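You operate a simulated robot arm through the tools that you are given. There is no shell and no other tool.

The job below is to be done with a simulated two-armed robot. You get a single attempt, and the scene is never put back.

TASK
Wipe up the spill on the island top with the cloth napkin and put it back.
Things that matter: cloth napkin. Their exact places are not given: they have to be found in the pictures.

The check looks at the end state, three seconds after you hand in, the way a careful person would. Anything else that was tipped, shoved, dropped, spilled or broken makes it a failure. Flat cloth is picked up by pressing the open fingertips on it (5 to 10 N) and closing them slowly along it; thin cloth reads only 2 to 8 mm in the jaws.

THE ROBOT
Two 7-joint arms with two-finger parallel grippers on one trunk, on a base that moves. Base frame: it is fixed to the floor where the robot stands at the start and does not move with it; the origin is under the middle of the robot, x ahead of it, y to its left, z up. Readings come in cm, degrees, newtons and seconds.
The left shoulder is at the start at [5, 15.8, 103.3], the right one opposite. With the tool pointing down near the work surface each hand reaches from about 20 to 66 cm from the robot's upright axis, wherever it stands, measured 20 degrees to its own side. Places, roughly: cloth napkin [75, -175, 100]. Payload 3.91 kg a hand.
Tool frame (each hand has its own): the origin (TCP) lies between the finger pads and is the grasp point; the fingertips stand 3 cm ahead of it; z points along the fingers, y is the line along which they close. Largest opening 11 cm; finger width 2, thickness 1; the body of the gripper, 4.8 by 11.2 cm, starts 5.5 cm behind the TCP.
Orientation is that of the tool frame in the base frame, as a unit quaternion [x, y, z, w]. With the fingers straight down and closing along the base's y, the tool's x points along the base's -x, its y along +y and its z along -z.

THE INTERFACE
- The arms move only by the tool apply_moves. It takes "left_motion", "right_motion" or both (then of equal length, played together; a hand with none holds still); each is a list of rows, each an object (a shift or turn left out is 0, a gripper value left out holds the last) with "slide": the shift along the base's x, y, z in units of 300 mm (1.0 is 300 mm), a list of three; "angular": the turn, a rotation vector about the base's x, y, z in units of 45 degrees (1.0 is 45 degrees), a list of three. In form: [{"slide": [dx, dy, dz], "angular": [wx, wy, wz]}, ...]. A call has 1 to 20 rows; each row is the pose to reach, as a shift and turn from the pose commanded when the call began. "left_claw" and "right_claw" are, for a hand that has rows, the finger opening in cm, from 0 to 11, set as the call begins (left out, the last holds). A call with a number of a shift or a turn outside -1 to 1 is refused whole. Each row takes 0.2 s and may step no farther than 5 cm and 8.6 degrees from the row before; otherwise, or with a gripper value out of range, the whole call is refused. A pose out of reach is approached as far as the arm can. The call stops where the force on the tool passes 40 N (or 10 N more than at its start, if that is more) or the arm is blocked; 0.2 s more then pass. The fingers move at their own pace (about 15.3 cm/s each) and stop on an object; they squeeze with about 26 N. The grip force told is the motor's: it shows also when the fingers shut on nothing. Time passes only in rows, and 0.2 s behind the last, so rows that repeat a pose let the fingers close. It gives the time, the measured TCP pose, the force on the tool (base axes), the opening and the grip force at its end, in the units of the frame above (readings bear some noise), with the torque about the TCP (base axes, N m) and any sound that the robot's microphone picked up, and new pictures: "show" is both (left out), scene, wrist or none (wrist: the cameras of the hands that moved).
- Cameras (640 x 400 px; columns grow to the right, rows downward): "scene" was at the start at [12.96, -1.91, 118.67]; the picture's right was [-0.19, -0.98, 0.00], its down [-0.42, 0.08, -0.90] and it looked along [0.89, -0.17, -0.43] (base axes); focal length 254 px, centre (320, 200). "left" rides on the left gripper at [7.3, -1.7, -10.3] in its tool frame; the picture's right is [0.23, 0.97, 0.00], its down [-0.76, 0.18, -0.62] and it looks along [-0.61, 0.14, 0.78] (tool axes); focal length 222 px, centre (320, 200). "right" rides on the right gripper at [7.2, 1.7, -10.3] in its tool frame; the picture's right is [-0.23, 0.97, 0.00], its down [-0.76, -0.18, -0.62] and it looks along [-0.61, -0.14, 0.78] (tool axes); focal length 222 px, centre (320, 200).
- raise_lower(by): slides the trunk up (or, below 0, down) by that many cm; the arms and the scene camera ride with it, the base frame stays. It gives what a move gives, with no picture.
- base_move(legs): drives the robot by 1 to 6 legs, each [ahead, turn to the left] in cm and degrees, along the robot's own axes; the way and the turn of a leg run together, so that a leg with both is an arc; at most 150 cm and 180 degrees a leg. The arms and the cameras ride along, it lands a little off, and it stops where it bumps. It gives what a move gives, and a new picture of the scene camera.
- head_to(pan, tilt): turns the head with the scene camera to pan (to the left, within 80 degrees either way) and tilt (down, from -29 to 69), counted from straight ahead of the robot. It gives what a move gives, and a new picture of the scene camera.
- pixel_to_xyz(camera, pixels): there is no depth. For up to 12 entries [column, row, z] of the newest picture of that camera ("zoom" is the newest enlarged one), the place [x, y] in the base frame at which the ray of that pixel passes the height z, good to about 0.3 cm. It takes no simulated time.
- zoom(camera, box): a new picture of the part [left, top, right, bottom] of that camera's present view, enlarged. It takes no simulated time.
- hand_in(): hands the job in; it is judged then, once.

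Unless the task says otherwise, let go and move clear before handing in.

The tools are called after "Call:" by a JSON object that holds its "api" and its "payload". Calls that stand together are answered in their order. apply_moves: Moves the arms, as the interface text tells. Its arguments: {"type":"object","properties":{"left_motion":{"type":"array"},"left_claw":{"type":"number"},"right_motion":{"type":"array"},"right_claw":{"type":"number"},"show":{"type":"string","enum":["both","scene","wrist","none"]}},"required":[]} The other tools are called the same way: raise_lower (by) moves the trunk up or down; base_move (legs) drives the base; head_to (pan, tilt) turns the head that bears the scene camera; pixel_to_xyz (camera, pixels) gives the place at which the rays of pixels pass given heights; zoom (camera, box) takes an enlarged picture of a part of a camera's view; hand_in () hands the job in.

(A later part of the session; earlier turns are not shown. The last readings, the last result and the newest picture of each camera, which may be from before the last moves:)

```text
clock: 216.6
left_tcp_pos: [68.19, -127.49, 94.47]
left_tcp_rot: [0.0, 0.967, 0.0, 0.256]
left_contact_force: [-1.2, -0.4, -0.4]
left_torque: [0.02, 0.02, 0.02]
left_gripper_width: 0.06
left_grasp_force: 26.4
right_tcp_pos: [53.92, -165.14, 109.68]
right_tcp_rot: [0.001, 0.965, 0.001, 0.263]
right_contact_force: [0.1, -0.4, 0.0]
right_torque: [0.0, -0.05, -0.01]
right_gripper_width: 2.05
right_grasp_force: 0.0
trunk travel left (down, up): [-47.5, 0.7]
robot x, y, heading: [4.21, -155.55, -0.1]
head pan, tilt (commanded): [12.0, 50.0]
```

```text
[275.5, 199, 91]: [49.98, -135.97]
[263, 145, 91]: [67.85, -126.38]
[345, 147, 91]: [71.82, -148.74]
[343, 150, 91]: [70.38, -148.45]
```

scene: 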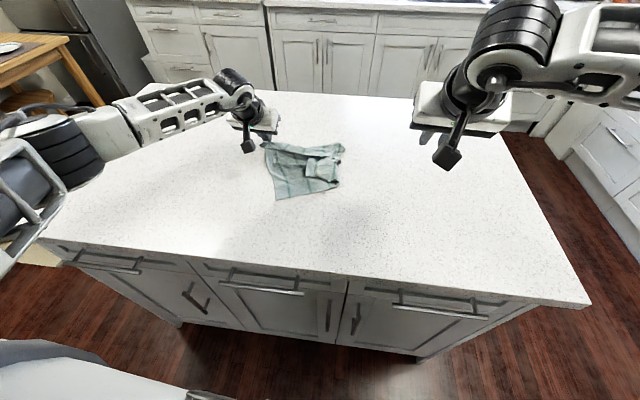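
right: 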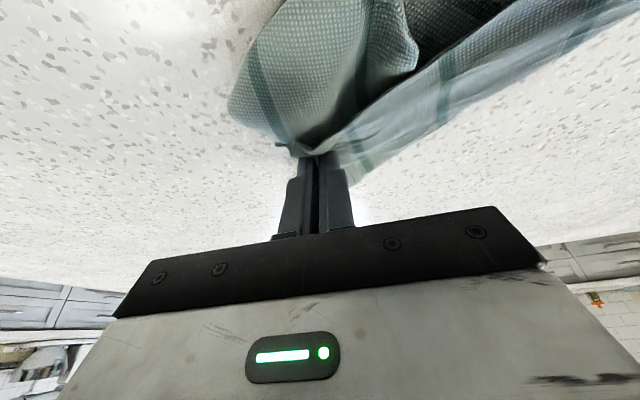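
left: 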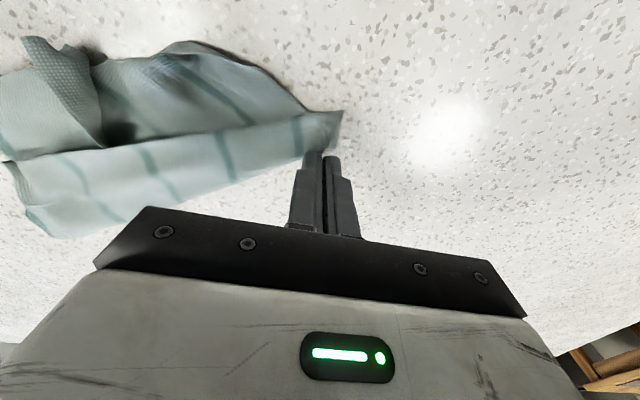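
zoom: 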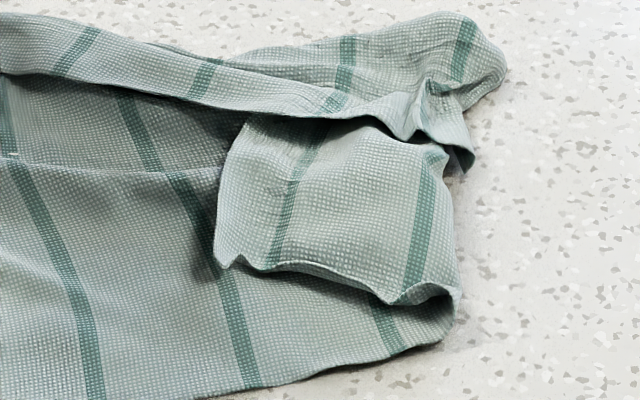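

R is at about (57.2,−141.7). I bring the right hand, fingers at 2.4 cm, above a spot just inside R at (58.6,−143.9).

Call:
{"api": "apply_moves", "payload": {"right_claw": 2.4, "right_motion": [{"slide": [0.026, 0.118, -0.04], "angular": [0, 0.037, 0]}, {"slide": [0.052, 0.236, -0.09], "angular": [0, 0.073, 0]}, {"slide": [0.078, 0.353, -0.15], "angular": [0, 0.11, 0]}, {"slide": [0.105, 0.471, -0.22], "angular": [0, 0.147, 0]}, {"slide": [0.131, 0.589, -0.3], "angular": [0, 0.183, 0]}, {"slide": [0.157, 0.707, -0.38], "angular": [0, 0.22, 0]}, {"slide": [0.157, 0.707, -0.42], "angular": [0, 0.22, 0]}], "show": "wrist"}}

Call:
{"api": "zoom", "payload": {"camera": "right", "box": [160, 20, 480, 220]}}

```text
clock: 218.2
left_tcp_pos: [68.14, -127.36, 94.48]
left_tcp_rot: [0.0, 0.967, 0.0, 0.256]
left_contact_force: [-0.2, 0.5, -0.7]
left_torque: [-0.01, -0.02, 0.02]
left_gripper_width: 0.09
left_grasp_force: 26.1
right_tcp_pos: [58.62, -144.12, 97.13]
right_tcp_rot: [0.001, 0.984, 0.0, 0.179]
right_contact_force: [-0.2, 0.8, -0.8]
right_torque: [0.02, -0.01, 0.0]
right_gripper_width: 2.43
right_grasp_force: 0.1
trunk travel left (down, up): [-47.5, 0.7]
robot x, y, heading: [4.51, -155.04, 0.1]
head pan, tilt (commanded): [12.0, 50.0]
```

right: 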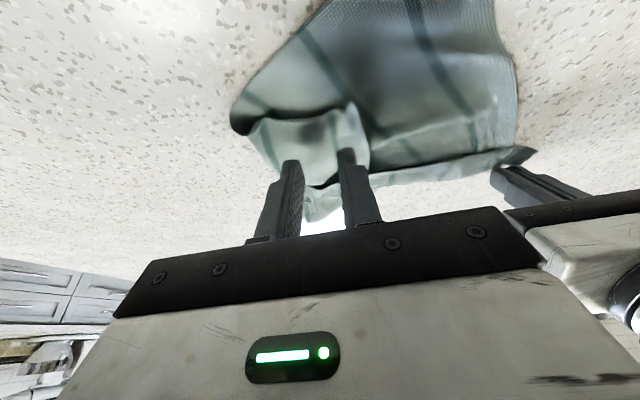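

```text
2.00 times, centred on (320, 120) of right
```

zoom: 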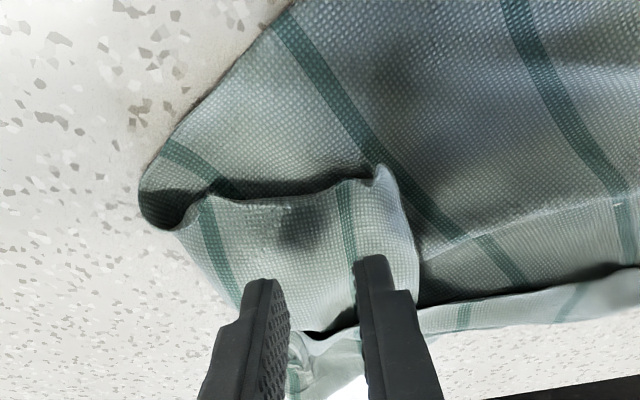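

R is at zoom (385,170) and the fingers will land about 1 cm inside its edges. I descend to light contact.

Call:
{"api": "apply_moves", "payload": {"right_motion": [{"slide": [0.01, -0.01, -0.04]}, {"slide": [0.01, -0.01, -0.07]}, {"slide": [0.01, -0.01, -0.08]}, {"slide": [0.01, -0.01, -0.085]}], "show": "wrist"}}

Call:
{"api": "zoom", "payload": {"camera": "right", "box": [160, 20, 480, 220]}}

```text
clock: 219.2
left_tcp_pos: [68.13, -127.34, 94.44]
left_tcp_rot: [0.0, 0.967, -0.001, 0.256]
left_contact_force: [-0.6, -0.2, 0.2]
left_torque: [-0.04, -0.01, -0.03]
left_gripper_width: 0.06
left_grasp_force: 25.9
right_tcp_pos: [59.07, -144.48, 94.42]
right_tcp_rot: [-0.001, 0.984, 0.001, 0.18]
right_contact_force: [0.2, 0.7, -0.5]
right_torque: [-0.03, -0.03, 0.04]
right_gripper_width: 2.37
right_grasp_force: 0.0
trunk travel left (down, up): [-47.5, 0.7]
robot x, y, heading: [4.01, -154.78, 0.0]
head pan, tilt (commanded): [12.0, 50.0]
```

right: 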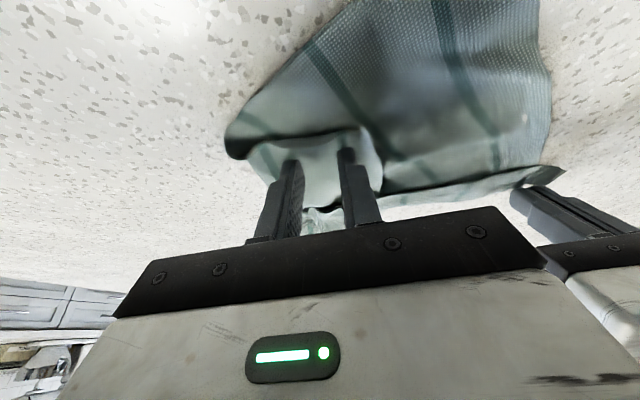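

```text
2.00 times, centred on (320, 120) of right
```

zoom: 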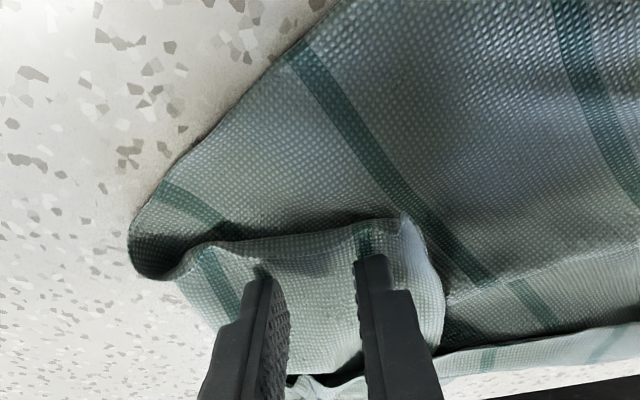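

The fingertips are on the flap, well inside its edges. I press lightly and close slowly.

Call:
{"api": "apply_moves", "payload": {"right_claw": 2.0, "right_motion": [{"slide": [0, 0, -0.006]}, {"slide": [0, 0, -0.01]}], "show": "none"}}

Call:
{"api": "apply_moves", "payload": {"right_claw": 1.4, "right_motion": [{"slide": [0, 0, 0]}, {"slide": [0, 0, 0]}], "show": "none"}}

Call:
{"api": "apply_moves", "payload": {"right_claw": 0.7, "right_motion": [{"slide": [0, 0, 0]}, {"slide": [0, 0, 0]}], "show": "none"}}

Call:
{"api": "apply_moves", "payload": {"right_claw": 0, "right_motion": [{"slide": [0, 0, 0]}, {"slide": [0, 0, 0]}, {"slide": [0, 0, 0]}], "show": "wrist"}}

```text
clock: 219.8
left_tcp_pos: [68.01, -127.43, 94.55]
left_tcp_rot: [0.0, 0.967, 0.001, 0.256]
left_contact_force: [-0.7, 0.2, 0.1]
left_torque: [-0.03, 0.0, -0.03]
left_gripper_width: 0.06
left_grasp_force: 26.1
right_tcp_pos: [59.02, -144.33, 94.28]
right_tcp_rot: [0.001, 0.984, 0.0, 0.18]
right_contact_force: [-0.3, -0.9, 5.4]
right_torque: [-0.03, 0.04, 0.0]
right_gripper_width: 1.99
right_grasp_force: 0.1
trunk travel left (down, up): [-47.5, 0.7]
robot x, y, heading: [4.18, -155.2, 0.1]
head pan, tilt (commanded): [12.0, 50.0]
```

```text
clock: 220.4
left_tcp_pos: [68.06, -127.48, 94.41]
left_tcp_rot: [0.0, 0.967, 0.0, 0.257]
left_contact_force: [-0.7, -0.2, -0.2]
left_torque: [-0.03, 0.01, -0.01]
left_gripper_width: 0.08
left_grasp_force: 25.7
right_tcp_pos: [58.94, -144.46, 94.36]
right_tcp_rot: [0.0, 0.984, 0.001, 0.179]
right_contact_force: [0.9, 0.0, 7.2]
right_torque: [0.02, -0.03, 0.04]
right_gripper_width: 1.36
right_grasp_force: 0.1
trunk travel left (down, up): [-47.5, 0.7]
robot x, y, heading: [4.15, -155.42, 0.1]
head pan, tilt (commanded): [12.0, 50.0]
```

```text
clock: 221.0
left_tcp_pos: [68.09, -127.36, 94.53]
left_tcp_rot: [0.0, 0.966, 0.0, 0.257]
left_contact_force: [-0.2, -0.3, -0.1]
left_torque: [-0.03, -0.02, -0.03]
left_gripper_width: 0.06
left_grasp_force: 26.5
right_tcp_pos: [59.04, -144.49, 94.24]
right_tcp_rot: [0.0, 0.984, 0.001, 0.179]
right_contact_force: [0.9, 0.7, 9.0]
right_torque: [0.03, 0.0, 0.01]
right_gripper_width: 0.67
right_grasp_force: 0.0
trunk travel left (down, up): [-47.5, 0.7]
robot x, y, heading: [3.86, -154.95, -0.2]
head pan, tilt (commanded): [12.0, 50.0]
```

```text
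clock: 221.8
left_tcp_pos: [68.08, -127.29, 94.42]
left_tcp_rot: [0.0, 0.966, 0.0, 0.257]
left_contact_force: [1.0, -0.9, 1.3]
left_torque: [0.01, 0.01, -0.01]
left_gripper_width: 0.06
left_grasp_force: 25.4
right_tcp_pos: [59.02, -144.37, 94.29]
right_tcp_rot: [0.0, 0.984, 0.001, 0.18]
right_contact_force: [0.2, 1.0, 10.3]
right_torque: [0.01, -0.03, -0.01]
right_gripper_width: 0.18
right_grasp_force: 26.1
trunk travel left (down, up): [-47.5, 0.7]
robot x, y, heading: [4.27, -155.0, 0.1]
head pan, tilt (commanded): [12.0, 50.0]
```

right: 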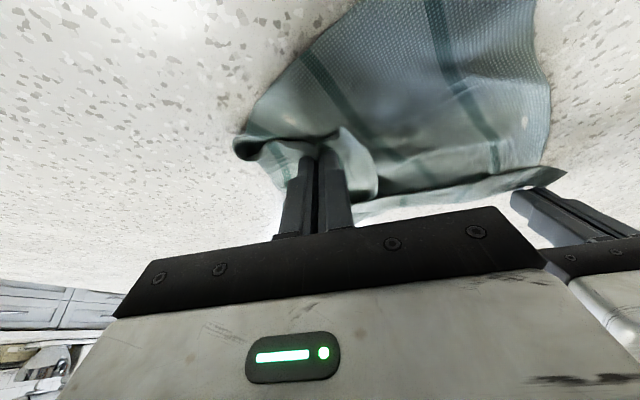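

The flap is held (0.18 cm). I lift it and carry R over to the right (−y), opening that fold toward (62,−157).

Call:
{"api": "apply_moves", "payload": {"right_motion": [{"slide": [0, 0, 0.06]}, {"slide": [0, -0.02, 0.13]}, {"slide": [0.01, -0.08, 0.17]}, {"slide": [0.02, -0.15, 0.18]}, {"slide": [0.03, -0.22, 0.17]}, {"slide": [0.05, -0.29, 0.14]}, {"slide": [0.07, -0.35, 0.1]}, {"slide": [0.09, -0.4, 0.06]}, {"slide": [0.1, -0.44, 0.03]}, {"slide": [0.1, -0.46, 0.01]}], "show": "both"}}

Call:
{"api": "zoom", "payload": {"camera": "scene", "box": [240, 110, 400, 220]}}

```text
clock: 224.0
left_tcp_pos: [68.16, -127.45, 94.57]
left_tcp_rot: [0.0, 0.967, 0.0, 0.256]
left_contact_force: [-1.0, -1.4, -0.7]
left_torque: [-0.09, 0.06, -0.06]
left_gripper_width: 0.04
left_grasp_force: 26.0
right_tcp_pos: [61.96, -158.21, 94.39]
right_tcp_rot: [0.0, 0.984, 0.0, 0.179]
right_contact_force: [-0.6, 2.2, -0.4]
right_torque: [0.07, 0.03, 0.05]
right_gripper_width: 0.13
right_grasp_force: 26.1
trunk travel left (down, up): [-47.5, 0.7]
robot x, y, heading: [4.18, -155.36, 0.2]
head pan, tilt (commanded): [12.0, 50.0]
```

scene: 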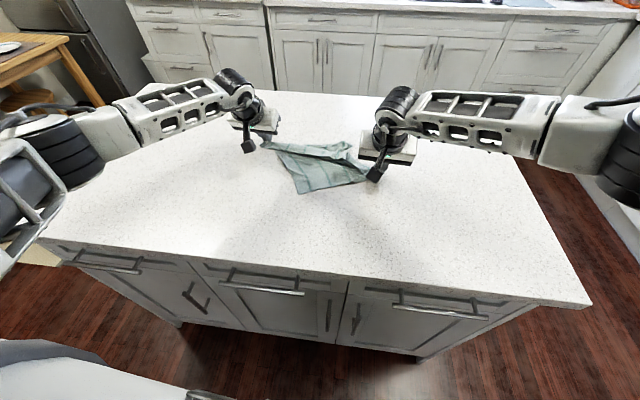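
right: 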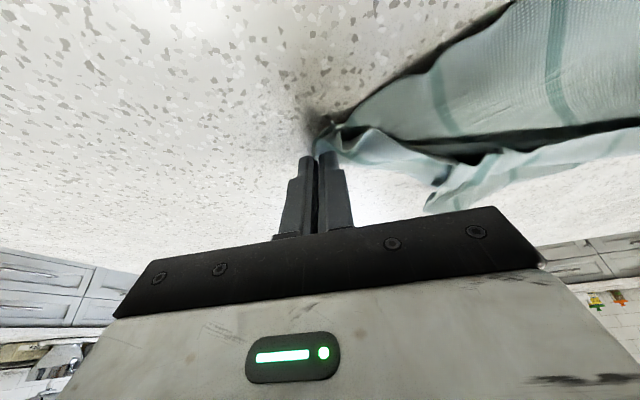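

```text
3.64 times, centred on (320, 165) of scene
```

zoom: 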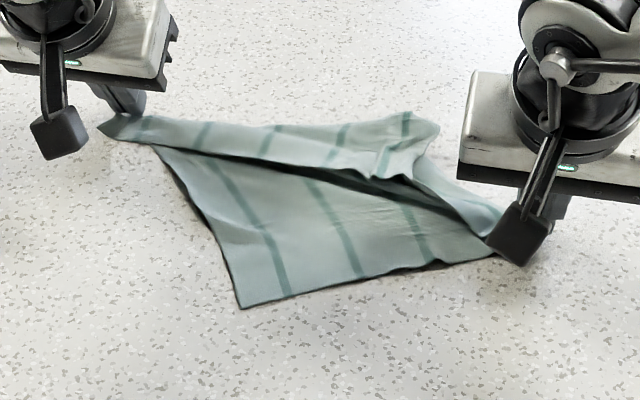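

R opened out nicely: P, Q and R are in place and only a narrow strip along S–P is folded over on top. I drag the whole cloth 8 cm toward me with both hands so that S comes within reach for unfolding.

Call:
{"api": "apply_moves", "payload": {"left_motion": [{"slide": [-0.05, 0, 0.01]}, {"slide": [-0.1, 0, 0.01]}, {"slide": [-0.15, 0, 0.01]}, {"slide": [-0.2, 0, 0.01]}, {"slide": [-0.25, 0, 0.01]}, {"slide": [-0.28, 0, 0]}], "right_motion": [{"slide": [-0.05, 0, 0.01]}, {"slide": [-0.1, 0, 0.01]}, {"slide": [-0.15, 0, 0.01]}, {"slide": [-0.2, 0, 0.01]}, {"slide": [-0.25, 0, 0.01]}, {"slide": [-0.28, 0, 0]}], "show": "none"}}

Call:
{"api": "apply_moves", "payload": {"right_claw": 2, "right_motion": [{"slide": [0, 0, 0]}, {"slide": [0, 0, 0]}, {"slide": [0, 0, 0.06]}, {"slide": [0, -0.02, 0.18]}, {"slide": [0, -0.08, 0.32]}, {"slide": [-0.03, -0.15, 0.42]}, {"slide": [-0.08, -0.25, 0.5]}], "show": "scene"}}

Call:
{"api": "zoom", "payload": {"camera": "scene", "box": [230, 130, 390, 240]}}

```text
clock: 225.4
left_tcp_pos: [59.88, -127.47, 94.45]
left_tcp_rot: [0.0, 0.967, 0.0, 0.256]
left_contact_force: [0.0, -1.8, 0.2]
left_torque: [-0.06, 0.01, -0.03]
left_gripper_width: 0.06
left_grasp_force: 25.8
right_tcp_pos: [53.65, -158.17, 94.53]
right_tcp_rot: [0.001, 0.984, 0.0, 0.179]
right_contact_force: [-0.4, 2.4, 0.9]
right_torque: [0.02, -0.02, 0.03]
right_gripper_width: 0.16
right_grasp_force: 25.9
trunk travel left (down, up): [-47.5, 0.7]
robot x, y, heading: [4.0, -155.64, -0.1]
head pan, tilt (commanded): [12.0, 50.0]
```

```text
clock: 227.0
left_tcp_pos: [59.74, -127.47, 94.52]
left_tcp_rot: [0.001, 0.967, 0.0, 0.256]
left_contact_force: [0.2, -0.1, 0.1]
left_torque: [-0.02, 0.0, 0.04]
left_gripper_width: 0.08
left_grasp_force: 26.3
right_tcp_pos: [51.12, -165.88, 109.67]
right_tcp_rot: [0.0, 0.984, 0.0, 0.179]
right_contact_force: [-0.6, -0.1, -0.2]
right_torque: [0.02, -0.01, -0.03]
right_gripper_width: 2.0
right_grasp_force: 0.1
trunk travel left (down, up): [-47.5, 0.7]
robot x, y, heading: [4.43, -155.29, 0.2]
head pan, tilt (commanded): [12.0, 50.0]
```

scene: 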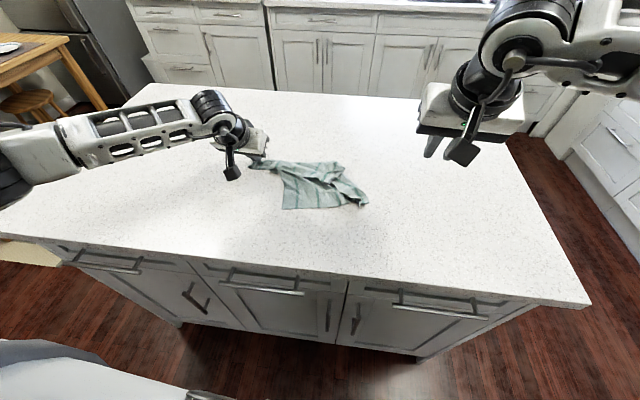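

```text
3.64 times, centred on (310, 185) of scene
```

zoom: 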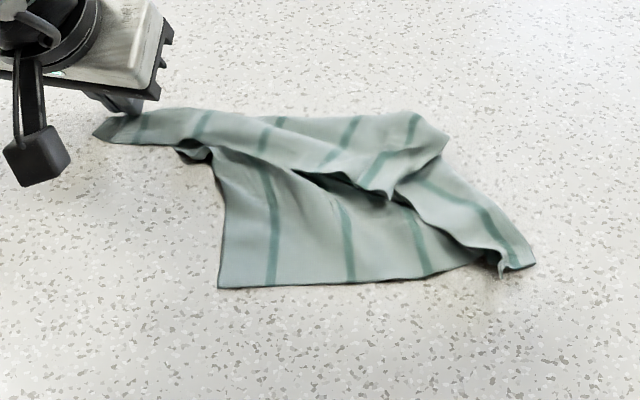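

The S corner is simply folded over toward the middle: its tip is at zoom (388,197), with the S–P and S–R edges running from it. I measure corners and the tip.

Call:
{"api": "zoom", "payload": {"camera": "scene", "box": [290, 155, 375, 215]}}

Call:
{"api": "pixel_to_xyz", "payload": {"camera": "scene", "pixels": [[247.5, 167, 91], [282.5, 209, 91], [368.5, 203, 91], [329, 183.5, 92], [344, 170, 91], [336, 162, 91], [318, 180, 92]]}}

```text
6.67 times, centred on (332, 185) of scene
```

zoom: 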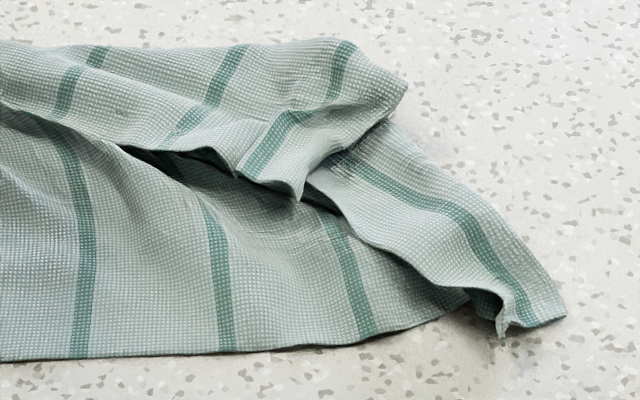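

```text
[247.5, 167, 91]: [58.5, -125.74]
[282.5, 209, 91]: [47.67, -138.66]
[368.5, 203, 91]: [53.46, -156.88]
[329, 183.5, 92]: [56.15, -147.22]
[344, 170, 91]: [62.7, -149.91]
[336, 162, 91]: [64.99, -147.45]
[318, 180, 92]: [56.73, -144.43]
```

The S tip is near (56,−147) on top. I bring the right hand over it, aiming at (58.1,−147.3).

Call:
{"api": "apply_moves", "payload": {"right_claw": 2.2, "right_motion": [{"slide": [0.039, 0.103, -0.04]}, {"slide": [0.078, 0.207, -0.09]}, {"slide": [0.117, 0.31, -0.15]}, {"slide": [0.155, 0.413, -0.22]}, {"slide": [0.194, 0.517, -0.3]}, {"slide": [0.233, 0.62, -0.38]}, {"slide": [0.233, 0.62, -0.42]}], "show": "wrist"}}

Call:
{"api": "zoom", "payload": {"camera": "right", "box": [160, 20, 480, 220]}}

```text
clock: 228.6
left_tcp_pos: [59.75, -127.46, 94.5]
left_tcp_rot: [-0.001, 0.967, 0.0, 0.256]
left_contact_force: [0.1, -0.6, -0.2]
left_torque: [-0.01, -0.03, -0.02]
left_gripper_width: 0.09
left_grasp_force: 25.8
right_tcp_pos: [58.41, -147.19, 96.88]
right_tcp_rot: [0.0, 0.984, 0.0, 0.179]
right_contact_force: [0.4, 0.7, -0.7]
right_torque: [0.01, -0.03, -0.05]
right_gripper_width: 2.19
right_grasp_force: 0.0
trunk travel left (down, up): [-47.5, 0.7]
robot x, y, heading: [3.96, -155.2, 0.1]
head pan, tilt (commanded): [12.0, 50.0]
```

right: 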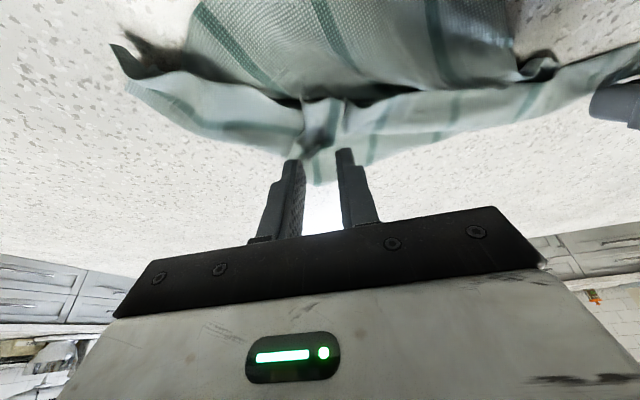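

```text
2.00 times, centred on (320, 120) of right
```

zoom: 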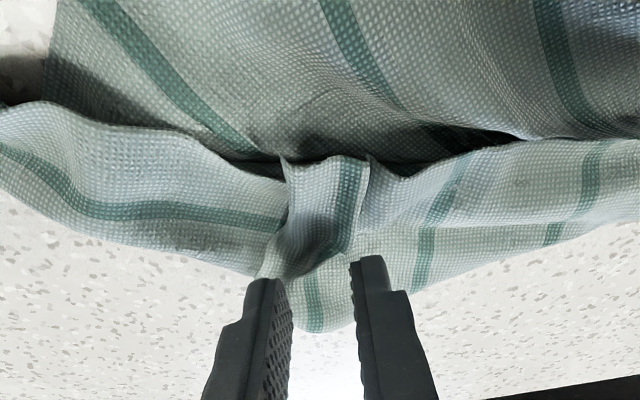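

The S tip is the small piece at zoom (285–370,160–260), its tip at (285,160). I narrow the fingers to 1.8 cm, shift slightly and descend onto it.

Call:
{"api": "apply_moves", "payload": {"right_claw": 1.8, "right_motion": [{"slide": [-0.01, 0.013, -0.03]}, {"slide": [-0.017, 0.013, -0.055]}, {"slide": [-0.017, 0.013, -0.07]}, {"slide": [-0.017, 0.013, -0.08]}], "show": "wrist"}}

Call:
{"api": "zoom", "payload": {"camera": "right", "box": [160, 20, 480, 220]}}

```text
clock: 229.6
left_tcp_pos: [59.76, -127.46, 94.47]
left_tcp_rot: [0.0, 0.966, -0.001, 0.257]
left_contact_force: [-0.6, 0.7, -0.7]
left_torque: [0.0, 0.01, 0.0]
left_gripper_width: 0.1
left_grasp_force: 26.1
right_tcp_pos: [57.74, -146.77, 94.53]
right_tcp_rot: [0.001, 0.984, 0.0, 0.178]
right_contact_force: [0.3, 0.5, 0.1]
right_torque: [0.0, 0.03, 0.02]
right_gripper_width: 1.83
right_grasp_force: 0.0
trunk travel left (down, up): [-47.5, 0.7]
robot x, y, heading: [4.09, -155.32, 0.0]
head pan, tilt (commanded): [12.0, 50.0]
```

right: 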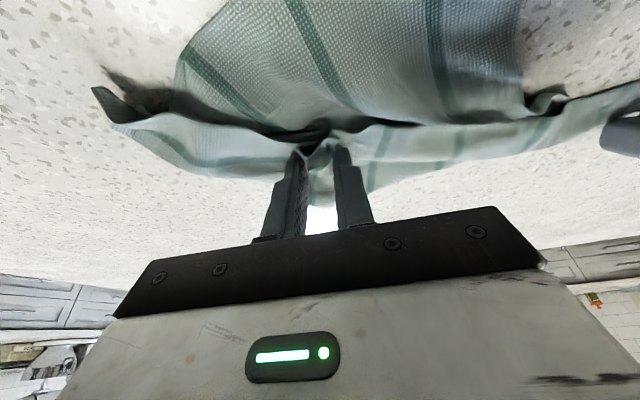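

```text
2.00 times, centred on (320, 120) of right
```

zoom: 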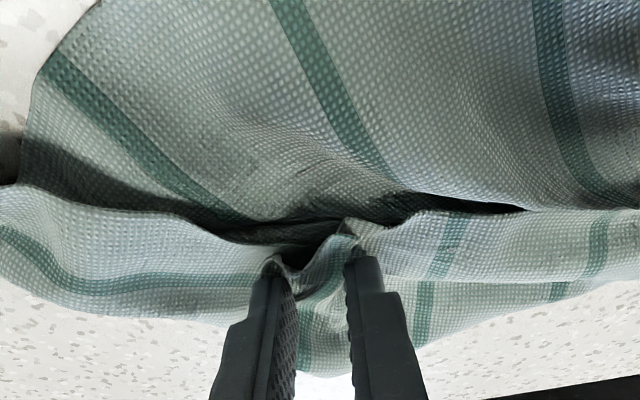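

The S piece now sits between the fingertips. I close on it gently.

Call:
{"api": "apply_moves", "payload": {"right_claw": 1.2, "right_motion": [{"slide": [0, 0, -0.006]}, {"slide": [0, 0, -0.008]}], "show": "none"}}

Call:
{"api": "apply_moves", "payload": {"right_claw": 0.6, "right_motion": [{"slide": [0, 0, 0]}, {"slide": [0, 0, 0]}], "show": "none"}}

Call:
{"api": "apply_moves", "payload": {"right_claw": 0, "right_motion": [{"slide": [0, 0, 0]}, {"slide": [0, 0, 0]}, {"slide": [0, 0, 0.03]}, {"slide": [0, 0, 0.06]}], "show": "wrist"}}

Call:
{"api": "zoom", "payload": {"camera": "right", "box": [160, 20, 480, 220]}}

```text
clock: 230.2
left_tcp_pos: [59.71, -127.45, 94.51]
left_tcp_rot: [-0.001, 0.967, 0.001, 0.257]
left_contact_force: [-0.1, 0.4, 0.5]
left_torque: [-0.01, 0.03, 0.0]
left_gripper_width: 0.05
left_grasp_force: 26.5
right_tcp_pos: [57.8, -146.65, 94.33]
right_tcp_rot: [0.0, 0.984, 0.001, 0.18]
right_contact_force: [-1.8, -0.3, 9.7]
right_torque: [0.02, -0.01, 0.02]
right_gripper_width: 1.16
right_grasp_force: 0.1
trunk travel left (down, up): [-47.5, 0.7]
robot x, y, heading: [3.82, -155.54, -0.0]
head pan, tilt (commanded): [12.0, 50.0]
```

```text
clock: 230.8
left_tcp_pos: [59.75, -127.48, 94.47]
left_tcp_rot: [0.001, 0.967, 0.0, 0.257]
left_contact_force: [0.7, 0.3, 0.2]
left_torque: [-0.02, 0.01, -0.02]
left_gripper_width: 0.06
left_grasp_force: 25.4
right_tcp_pos: [57.78, -146.74, 94.33]
right_tcp_rot: [0.0, 0.984, 0.001, 0.18]
right_contact_force: [1.6, -0.4, 11.8]
right_torque: [0.02, -0.08, -0.03]
right_gripper_width: 0.57
right_grasp_force: 0.1
trunk travel left (down, up): [-47.5, 0.7]
robot x, y, heading: [4.23, -155.11, 0.2]
head pan, tilt (commanded): [12.0, 50.0]
```

```text
clock: 231.8
left_tcp_pos: [59.8, -127.51, 94.4]
left_tcp_rot: [0.0, 0.967, 0.0, 0.256]
left_contact_force: [0.9, -0.5, 0.6]
left_torque: [-0.03, -0.03, -0.01]
left_gripper_width: 0.09
left_grasp_force: 26.1
right_tcp_pos: [57.83, -146.88, 96.0]
right_tcp_rot: [0.0, 0.984, 0.0, 0.178]
right_contact_force: [0.0, -0.4, 0.9]
right_torque: [-0.02, 0.01, -0.01]
right_gripper_width: 0.19
right_grasp_force: 25.9
trunk travel left (down, up): [-47.5, 0.7]
robot x, y, heading: [4.04, -155.28, -0.2]
head pan, tilt (commanded): [12.0, 50.0]
```

right: 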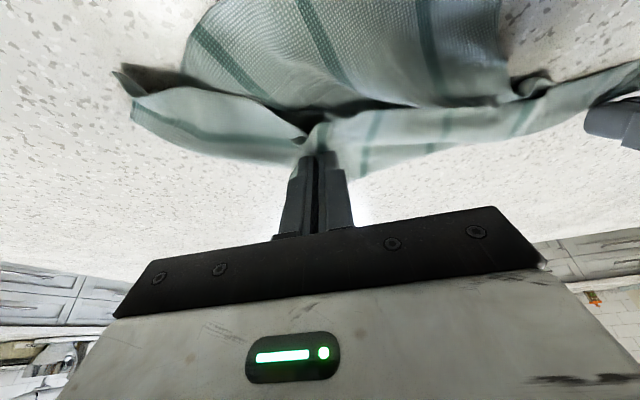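

```text
2.00 times, centred on (320, 120) of right
```

zoom: 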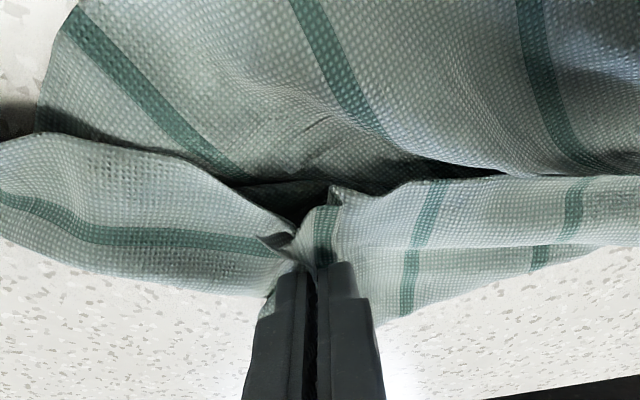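

S is held (0.19 cm). I lift it and pull it outward (+x) to about (70.5,−146.5) to unfold that last corner.

Call:
{"api": "apply_moves", "payload": {"right_motion": [{"slide": [0.03, 0, 0.06], "angular": [0, -0.06, 0]}, {"slide": [0.09, 0, 0.11], "angular": [0, -0.12, 0]}, {"slide": [0.16, 0, 0.14], "angular": [0, -0.18, 0]}, {"slide": [0.23, 0, 0.14], "angular": [0, -0.24, 0]}, {"slide": [0.3, 0, 0.12], "angular": [0, -0.3, 0]}, {"slide": [0.36, 0.005, 0.07], "angular": [0, -0.36, 0]}, {"slide": [0.41, 0.01, 0.02], "angular": [0, -0.4, 0]}, {"slide": [0.423, 0.012, -0.03], "angular": [0, -0.4, 0]}, {"slide": [0.423, 0.012, -0.045], "angular": [0, -0.4, 0]}], "show": "both"}}

Call:
{"api": "zoom", "payload": {"camera": "scene", "box": [230, 110, 390, 230]}}

```text
clock: 233.8
left_tcp_pos: [59.85, -127.52, 94.44]
left_tcp_rot: [0.0, 0.967, 0.0, 0.257]
left_contact_force: [1.4, 0.3, 0.5]
left_torque: [-0.05, -0.02, -0.01]
left_gripper_width: 0.09
left_grasp_force: 26.0
right_tcp_pos: [69.25, -146.55, 96.76]
right_tcp_rot: [-0.001, 0.944, 0.002, 0.329]
right_contact_force: [-0.8, 0.6, -0.3]
right_torque: [0.02, 0.02, 0.0]
right_gripper_width: 0.18
right_grasp_force: 26.2
right hand out of reach, approached as far as the arm can: row 7, 8, 9
trunk travel left (down, up): [-47.5, 0.7]
robot x, y, heading: [4.46, -154.68, 0.0]
head pan, tilt (commanded): [12.0, 50.0]
```

scene: 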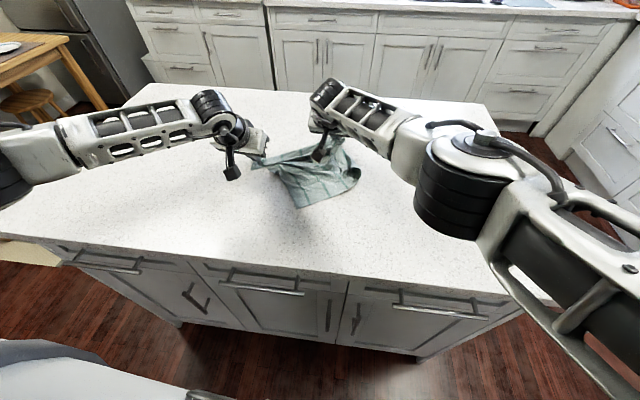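
right: 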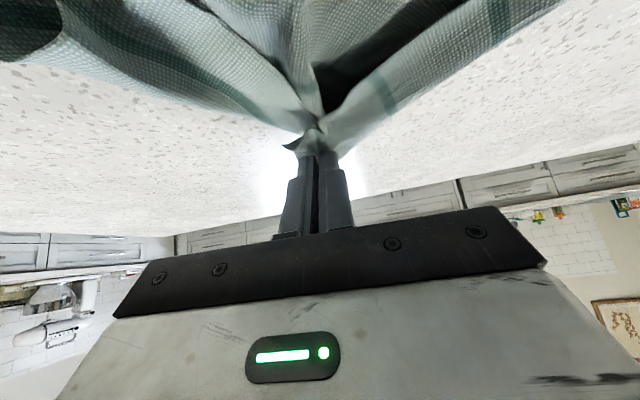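

```text
3.33 times, centred on (310, 170) of scene
```

zoom: 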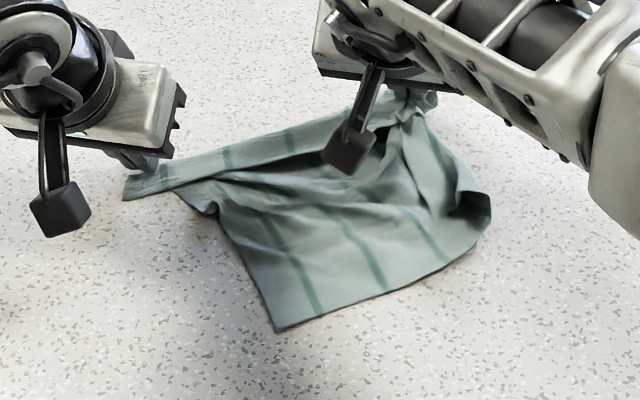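

P and S are now both held with single layers and the cloth is nearly open. I lift both hands together so it hangs as a flat sheet, aligned along y.

Call:
{"api": "apply_moves", "payload": {"left_motion": [{"slide": [-0.024, -0.01, 0.123]}, {"slide": [-0.049, -0.021, 0.246]}, {"slide": [-0.073, -0.031, 0.37]}, {"slide": [-0.098, -0.042, 0.493]}, {"slide": [-0.122, -0.052, 0.616]}, {"slide": [-0.146, -0.063, 0.74]}, {"slide": [-0.171, -0.073, 0.863]}, {"slide": [-0.195, -0.083, 0.987]}, {"slide": [-0.195, -0.083, 0.987]}, {"slide": [-0.195, -0.083, 0.987]}], "right_motion": [{"slide": [-0.064, -0.017, 0.113]}, {"slide": [-0.128, -0.033, 0.227]}, {"slide": [-0.191, -0.05, 0.34]}, {"slide": [-0.255, -0.067, 0.453]}, {"slide": [-0.319, -0.083, 0.567]}, {"slide": [-0.383, -0.1, 0.68]}, {"slide": [-0.446, -0.117, 0.793]}, {"slide": [-0.51, -0.133, 0.907]}, {"slide": [-0.51, -0.133, 0.907]}, {"slide": [-0.51, -0.133, 0.907]}], "show": "none"}}

Call:
{"api": "head_to", "payload": {"pan": 10, "tilt": 28}}

Call:
{"api": "zoom", "payload": {"camera": "scene", "box": [180, 80, 460, 330]}}

```text
clock: 236.0
left_tcp_pos: [53.86, -130.01, 124.17]
left_tcp_rot: [0.0, 0.967, 0.0, 0.256]
left_contact_force: [-0.7, -0.1, 1.0]
left_torque: [0.01, 0.0, -0.02]
left_gripper_width: 0.07
left_grasp_force: 26.3
right_tcp_pos: [53.93, -150.39, 124.02]
right_tcp_rot: [0.0, 0.944, 0.0, 0.331]
right_contact_force: [-0.7, 0.2, -0.3]
right_torque: [0.01, 0.01, 0.0]
right_gripper_width: 0.17
right_grasp_force: 26.0
trunk travel left (down, up): [-47.5, 0.7]
robot x, y, heading: [4.73, -155.15, -0.0]
head pan, tilt (commanded): [12.0, 50.0]
```

```text
clock: 236.9
left_tcp_pos: [53.86, -129.98, 123.98]
left_tcp_rot: [0.0, 0.967, 0.0, 0.257]
left_contact_force: [0.1, -0.4, -0.5]
left_torque: [-0.02, -0.02, -0.03]
left_gripper_width: 0.06
left_grasp_force: 26.4
right_tcp_pos: [54.01, -150.44, 123.9]
right_tcp_rot: [0.001, 0.944, 0.0, 0.33]
right_contact_force: [0.6, -0.5, 0.3]
right_torque: [-0.01, 0.03, 0.0]
right_gripper_width: 0.17
right_grasp_force: 26.1
trunk travel left (down, up): [-47.5, 0.7]
robot x, y, heading: [4.07, -155.2, 0.1]
head pan, tilt (commanded): [10.0, 28.0]
```

scene: 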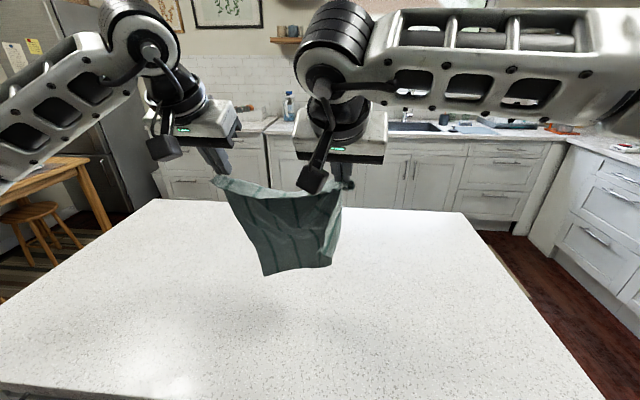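

```text
1.60 times, centred on (320, 205) of scene
```

zoom: 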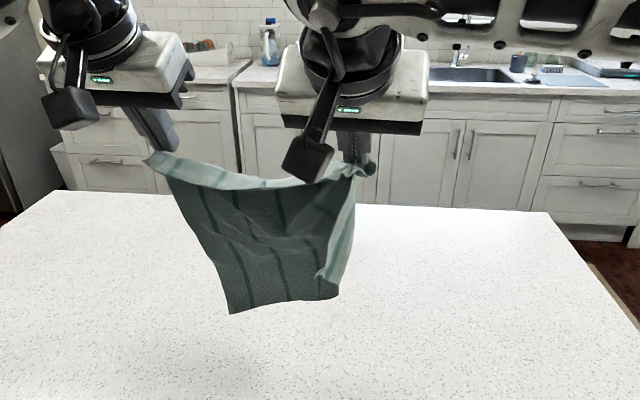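

The cloth hangs as a clean sheet from both hands. I'll lay it straight onto its original place: first shift both hands to be centred on y≈−168.

Call:
{"api": "apply_moves", "payload": {"left_motion": [{"slide": [0, -0.1, 0]}, {"slide": [0, -0.21, 0]}, {"slide": [0, -0.33, 0]}, {"slide": [0, -0.45, 0]}, {"slide": [0, -0.57, 0]}, {"slide": [0, -0.69, 0]}, {"slide": [0, -0.81, 0]}, {"slide": [0, -0.92, 0]}, {"slide": [0, -0.92, 0]}], "right_motion": [{"slide": [0, -0.11, 0]}, {"slide": [0, -0.22, 0]}, {"slide": [0, -0.34, 0]}, {"slide": [0, -0.46, 0]}, {"slide": [0, -0.58, 0]}, {"slide": [0, -0.7, 0]}, {"slide": [0, -0.82, 0]}, {"slide": [0, -0.935, 0]}, {"slide": [0, -0.935, 0]}], "show": "none"}}

Call:
{"api": "apply_moves", "payload": {"left_motion": [{"slide": [0.09, 0, 0], "angular": [0, -0.09, 0]}, {"slide": [0.18, 0, -0.01], "angular": [0, -0.18, 0]}, {"slide": [0.27, 0, -0.02], "angular": [0, -0.27, 0]}, {"slide": [0.36, 0, -0.04], "angular": [0, -0.36, 0]}, {"slide": [0.45, 0, -0.06], "angular": [0, -0.46, 0]}, {"slide": [0.54, 0, -0.08], "angular": [0, -0.56, 0]}, {"slide": [0.63, 0, -0.11], "angular": [0, -0.66, 0]}, {"slide": [0.72, 0, -0.14], "angular": [0, -0.76, 0]}, {"slide": [0.8, 0, -0.17], "angular": [0, -0.84, 0]}, {"slide": [0.84, 0, -0.18], "angular": [0, -0.889, 0]}], "right_motion": [{"slide": [0.09, 0, 0], "angular": [0, -0.07, 0]}, {"slide": [0.18, 0, -0.01], "angular": [0, -0.14, 0]}, {"slide": [0.27, 0, -0.02], "angular": [0, -0.21, 0]}, {"slide": [0.36, 0, -0.04], "angular": [0, -0.28, 0]}, {"slide": [0.45, 0, -0.06], "angular": [0, -0.36, 0]}, {"slide": [0.54, 0, -0.08], "angular": [0, -0.44, 0]}, {"slide": [0.63, 0, -0.11], "angular": [0, -0.52, 0]}, {"slide": [0.72, 0, -0.14], "angular": [0, -0.6, 0]}, {"slide": [0.8, 0, -0.17], "angular": [0, -0.66, 0]}, {"slide": [0.84, 0, -0.18], "angular": [0, -0.7, 0]}], "show": "scene"}}

```text
clock: 238.9
left_tcp_pos: [54.03, -157.4, 123.94]
left_tcp_rot: [-0.001, 0.966, -0.001, 0.257]
left_contact_force: [-1.0, 0.1, -0.2]
left_torque: [-0.04, -0.02, -0.04]
left_gripper_width: 0.06
left_grasp_force: 26.0
right_tcp_pos: [54.08, -178.36, 124.18]
right_tcp_rot: [-0.001, 0.944, 0.0, 0.33]
right_contact_force: [0.4, -0.7, -0.5]
right_torque: [0.02, -0.02, 0.01]
right_gripper_width: 0.21
right_grasp_force: 26.2
trunk travel left (down, up): [-47.5, 0.7]
robot x, y, heading: [4.19, -154.94, -0.2]
head pan, tilt (commanded): [10.0, 28.0]
```

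```text
clock: 241.1
left_tcp_pos: [79.07, -157.46, 118.58]
left_tcp_rot: [0.0, 0.82, 0.0, 0.572]
left_contact_force: [-0.4, -0.4, 0.2]
left_torque: [-0.01, 0.04, -0.02]
left_gripper_width: 0.08
left_grasp_force: 26.0
right_tcp_pos: [79.29, -178.37, 118.32]
right_tcp_rot: [0.0, 0.818, 0.001, 0.575]
right_contact_force: [0.0, -0.7, -0.2]
right_torque: [0.01, -0.02, 0.01]
right_gripper_width: 0.15
right_grasp_force: 26.1
trunk travel left (down, up): [-47.5, 0.7]
robot x, y, heading: [4.2, -155.13, 0.2]
head pan, tilt (commanded): [10.0, 28.0]
```

scene: 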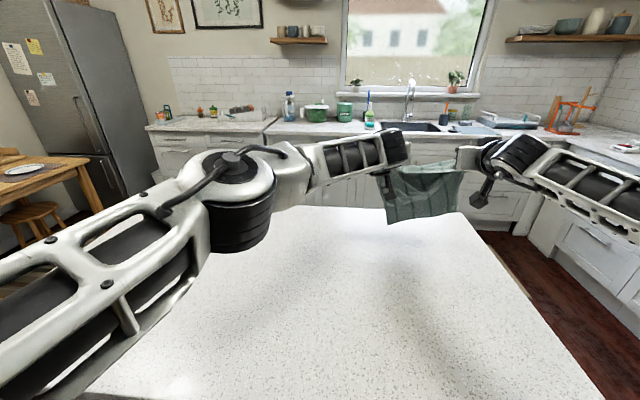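

Both hands reached x≈79 with the sheet hanging over the far edge of the napkin's original place. Now I lower to touch the far edge down and pull back toward me in an arc, laying the cloth flat.

Call:
{"api": "apply_moves", "payload": {"left_motion": [{"slide": [0, 0, -0.06]}, {"slide": [0, 0, -0.12]}, {"slide": [0, 0, -0.18]}, {"slide": [-0.097, 0, -0.183], "angular": [0, 0.067, 0]}, {"slide": [-0.197, 0, -0.197], "angular": [0, 0.111, 0]}, {"slide": [-0.287, 0, -0.217], "angular": [0, 0.2, 0]}, {"slide": [-0.373, 0, -0.25], "angular": [0, 0.267, 0]}, {"slide": [-0.453, 0, -0.307], "angular": [0, 0.344, 0]}, {"slide": [-0.527, 0, -0.357], "angular": [0, 0.422, 0]}, {"slide": [-0.59, 0, -0.433], "angular": [0, 0.511, 0]}, {"slide": [-0.64, 0, -0.5], "angular": [0, 0.578, 0]}, {"slide": [-0.67, 0, -0.567], "angular": [0, 0.633, 0]}, {"slide": [-0.7, 0, -0.65], "angular": [0, 0.711, 0]}, {"slide": [-0.72, 0, -0.723], "angular": [0, 0.8, 0]}, {"slide": [-0.73, 0, -0.777], "angular": [0, 0.867, 0]}, {"slide": [-0.737, 0, -0.797], "angular": [0, 0.889, 0]}], "right_motion": [{"slide": [0, 0, -0.06]}, {"slide": [0, 0, -0.12]}, {"slide": [0, 0, -0.18]}, {"slide": [-0.097, 0, -0.183], "angular": [0, 0.067, 0]}, {"slide": [-0.197, 0, -0.197], "angular": [0, 0.111, 0]}, {"slide": [-0.287, 0, -0.217], "angular": [0, 0.2, 0]}, {"slide": [-0.373, 0, -0.25], "angular": [0, 0.267, 0]}, {"slide": [-0.453, 0, -0.307], "angular": [0, 0.344, 0]}, {"slide": [-0.527, 0, -0.357], "angular": [0, 0.422, 0]}, {"slide": [-0.59, 0, -0.433], "angular": [0, 0.511, 0]}, {"slide": [-0.64, 0, -0.5], "angular": [0, 0.578, 0]}, {"slide": [-0.67, 0, -0.567], "angular": [0, 0.633, 0]}, {"slide": [-0.7, 0, -0.65], "angular": [0, 0.711, 0]}, {"slide": [-0.72, 0, -0.723], "angular": [0, 0.8, 0]}, {"slide": [-0.73, 0, -0.777], "angular": [0, 0.867, 0]}, {"slide": [-0.737, 0, -0.797], "angular": [0, 0.889, 0]}], "show": "none"}}

Call:
{"api": "head_to", "payload": {"pan": -8, "tilt": 45}}

Call:
{"api": "zoom", "payload": {"camera": "scene", "box": [210, 80, 430, 230]}}

```text
clock: 244.5
left_tcp_pos: [56.92, -157.47, 94.74]
left_tcp_rot: [0.0, 0.967, 0.0, 0.255]
left_contact_force: [0.2, -0.8, -0.8]
left_torque: [0.01, 0.02, 0.0]
left_gripper_width: 0.08
left_grasp_force: 25.7
right_tcp_pos: [57.12, -178.54, 94.63]
right_tcp_rot: [0.0, 0.966, 0.001, 0.258]
right_contact_force: [-0.2, 0.6, -0.2]
right_torque: [0.02, -0.04, 0.01]
right_gripper_width: 0.21
right_grasp_force: 25.7
trunk travel left (down, up): [-47.5, 0.7]
robot x, y, heading: [4.6, -154.92, -0.0]
head pan, tilt (commanded): [10.0, 28.0]
```

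```text
clock: 245.3
left_tcp_pos: [56.99, -157.48, 94.88]
left_tcp_rot: [0.0, 0.967, -0.001, 0.256]
left_contact_force: [-0.1, 1.0, -0.8]
left_torque: [-0.02, 0.03, 0.02]
left_gripper_width: 0.06
left_grasp_force: 26.0
right_tcp_pos: [57.11, -178.56, 94.58]
right_tcp_rot: [0.0, 0.966, 0.001, 0.26]
right_contact_force: [0.5, 0.0, 0.6]
right_torque: [0.01, -0.03, 0.0]
right_gripper_width: 0.21
right_grasp_force: 25.8
trunk travel left (down, up): [-47.5, 0.7]
robot x, y, heading: [4.17, -155.21, -0.1]
head pan, tilt (commanded): [-8.0, 45.0]
```

scene: 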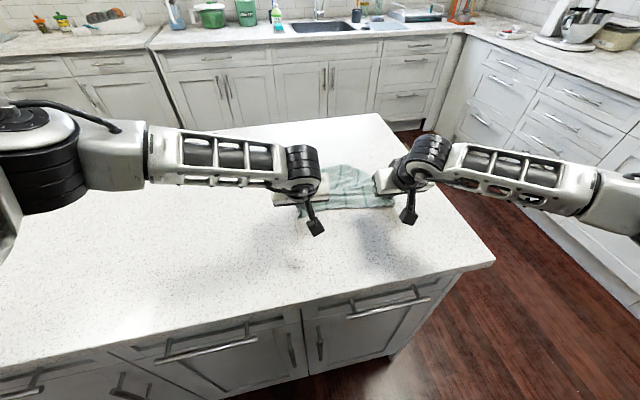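

```text
2.67 times, centred on (320, 155) of scene
```

zoom: 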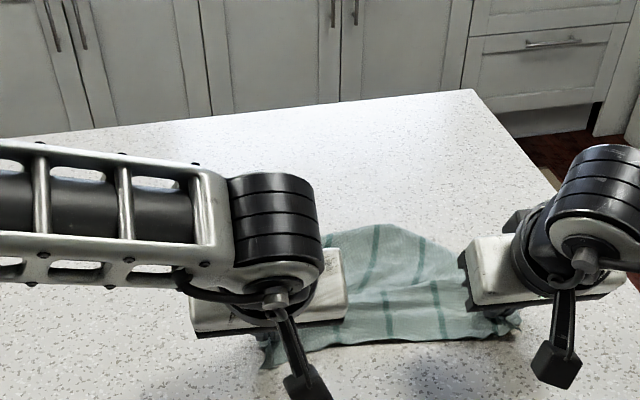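

Call:
{"api": "pixel_to_xyz", "payload": {"camera": "zoom", "pixels": [[370, 225, 91], [330, 238, 91], [440, 243, 91], [475, 265, 91], [395, 342, 91], [265, 360, 91], [510, 330, 91]]}}

Call:
{"api": "zoom", "payload": {"camera": "scene", "box": [300, 140, 420, 225]}}

```text
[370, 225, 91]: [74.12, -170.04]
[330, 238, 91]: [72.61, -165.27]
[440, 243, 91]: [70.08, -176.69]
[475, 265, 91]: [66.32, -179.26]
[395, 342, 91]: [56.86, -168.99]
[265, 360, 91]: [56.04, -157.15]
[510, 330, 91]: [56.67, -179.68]
```

```text
4.71 times, centred on (360, 182) of scene
```

zoom: 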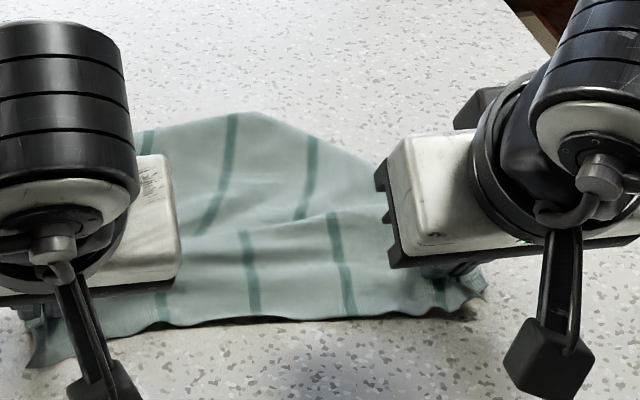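

The far edge tucked itself under on landing (it lies at x≈74, with a ridge across), because I lowered straight before pulling. I lift again to redo the lay with a proper arc from the first touch.

Call:
{"api": "apply_moves", "payload": {"left_motion": [{"slide": [0, 0, 0.1]}, {"slide": [0, 0, 0.22]}, {"slide": [0, 0, 0.35]}, {"slide": [0, 0, 0.48]}, {"slide": [0, 0, 0.61]}, {"slide": [0, 0, 0.74]}, {"slide": [0, 0, 0.85]}, {"slide": [0, 0, 0.95]}, {"slide": [0, 0, 0.95]}, {"slide": [0, 0, 0.95]}], "right_motion": [{"slide": [0, 0, 0.1]}, {"slide": [0, 0, 0.22]}, {"slide": [0, 0, 0.35]}, {"slide": [0, 0, 0.48]}, {"slide": [0, 0, 0.61]}, {"slide": [0, 0, 0.74]}, {"slide": [0, 0, 0.85]}, {"slide": [0, 0, 0.95]}, {"slide": [0, 0, 0.95]}, {"slide": [0, 0, 0.95]}], "show": "none"}}

Call:
{"api": "head_to", "payload": {"pan": -8, "tilt": 28}}

Call:
{"api": "zoom", "payload": {"camera": "scene", "box": [210, 80, 460, 300]}}

```text
clock: 247.5
left_tcp_pos: [57.06, -157.13, 123.04]
left_tcp_rot: [0.001, 0.967, 0.0, 0.256]
left_contact_force: [-0.2, 0.4, -1.0]
left_torque: [0.02, 0.02, 0.0]
left_gripper_width: 0.07
left_grasp_force: 26.5
right_tcp_pos: [56.97, -178.55, 123.02]
right_tcp_rot: [0.001, 0.966, 0.001, 0.259]
right_contact_force: [0.3, 0.2, -0.1]
right_torque: [-0.01, 0.02, 0.03]
right_gripper_width: 0.19
right_grasp_force: 25.8
trunk travel left (down, up): [-47.5, 0.7]
robot x, y, heading: [4.39, -154.96, 0.3]
head pan, tilt (commanded): [-8.0, 45.0]
```

```text
clock: 248.3
left_tcp_pos: [57.03, -157.28, 122.95]
left_tcp_rot: [0.0, 0.966, 0.001, 0.257]
left_contact_force: [0.3, 0.4, -0.1]
left_torque: [0.0, 0.03, 0.01]
left_gripper_width: 0.08
left_grasp_force: 25.8
right_tcp_pos: [57.09, -178.67, 122.84]
right_tcp_rot: [0.0, 0.966, 0.001, 0.26]
right_contact_force: [-0.1, 0.4, -0.5]
right_torque: [0.01, -0.02, 0.0]
right_gripper_width: 0.19
right_grasp_force: 26.2
trunk travel left (down, up): [-47.5, 0.7]
robot x, y, heading: [3.9, -155.22, 0.1]
head pan, tilt (commanded): [-8.0, 28.0]
```

scene: 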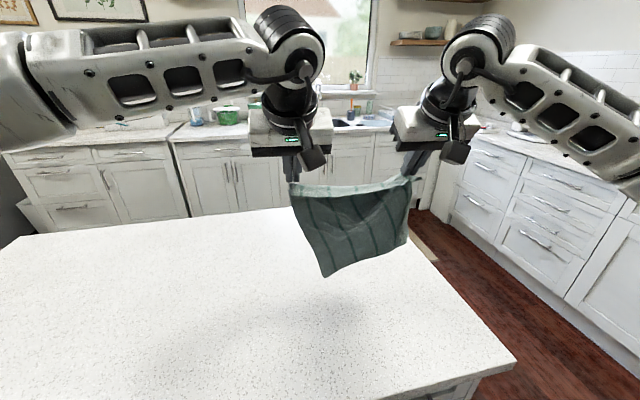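

```text
1.82 times, centred on (335, 190) of scene
```

zoom: 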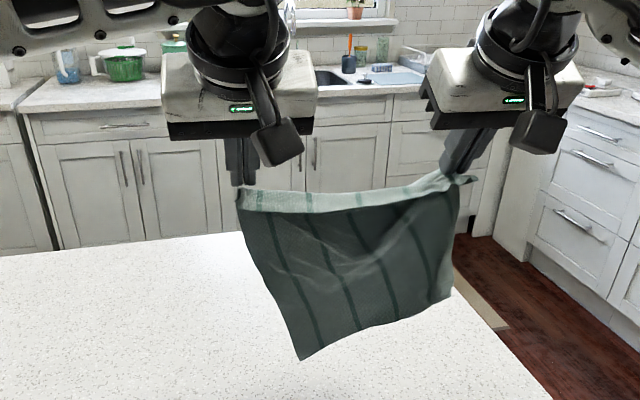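

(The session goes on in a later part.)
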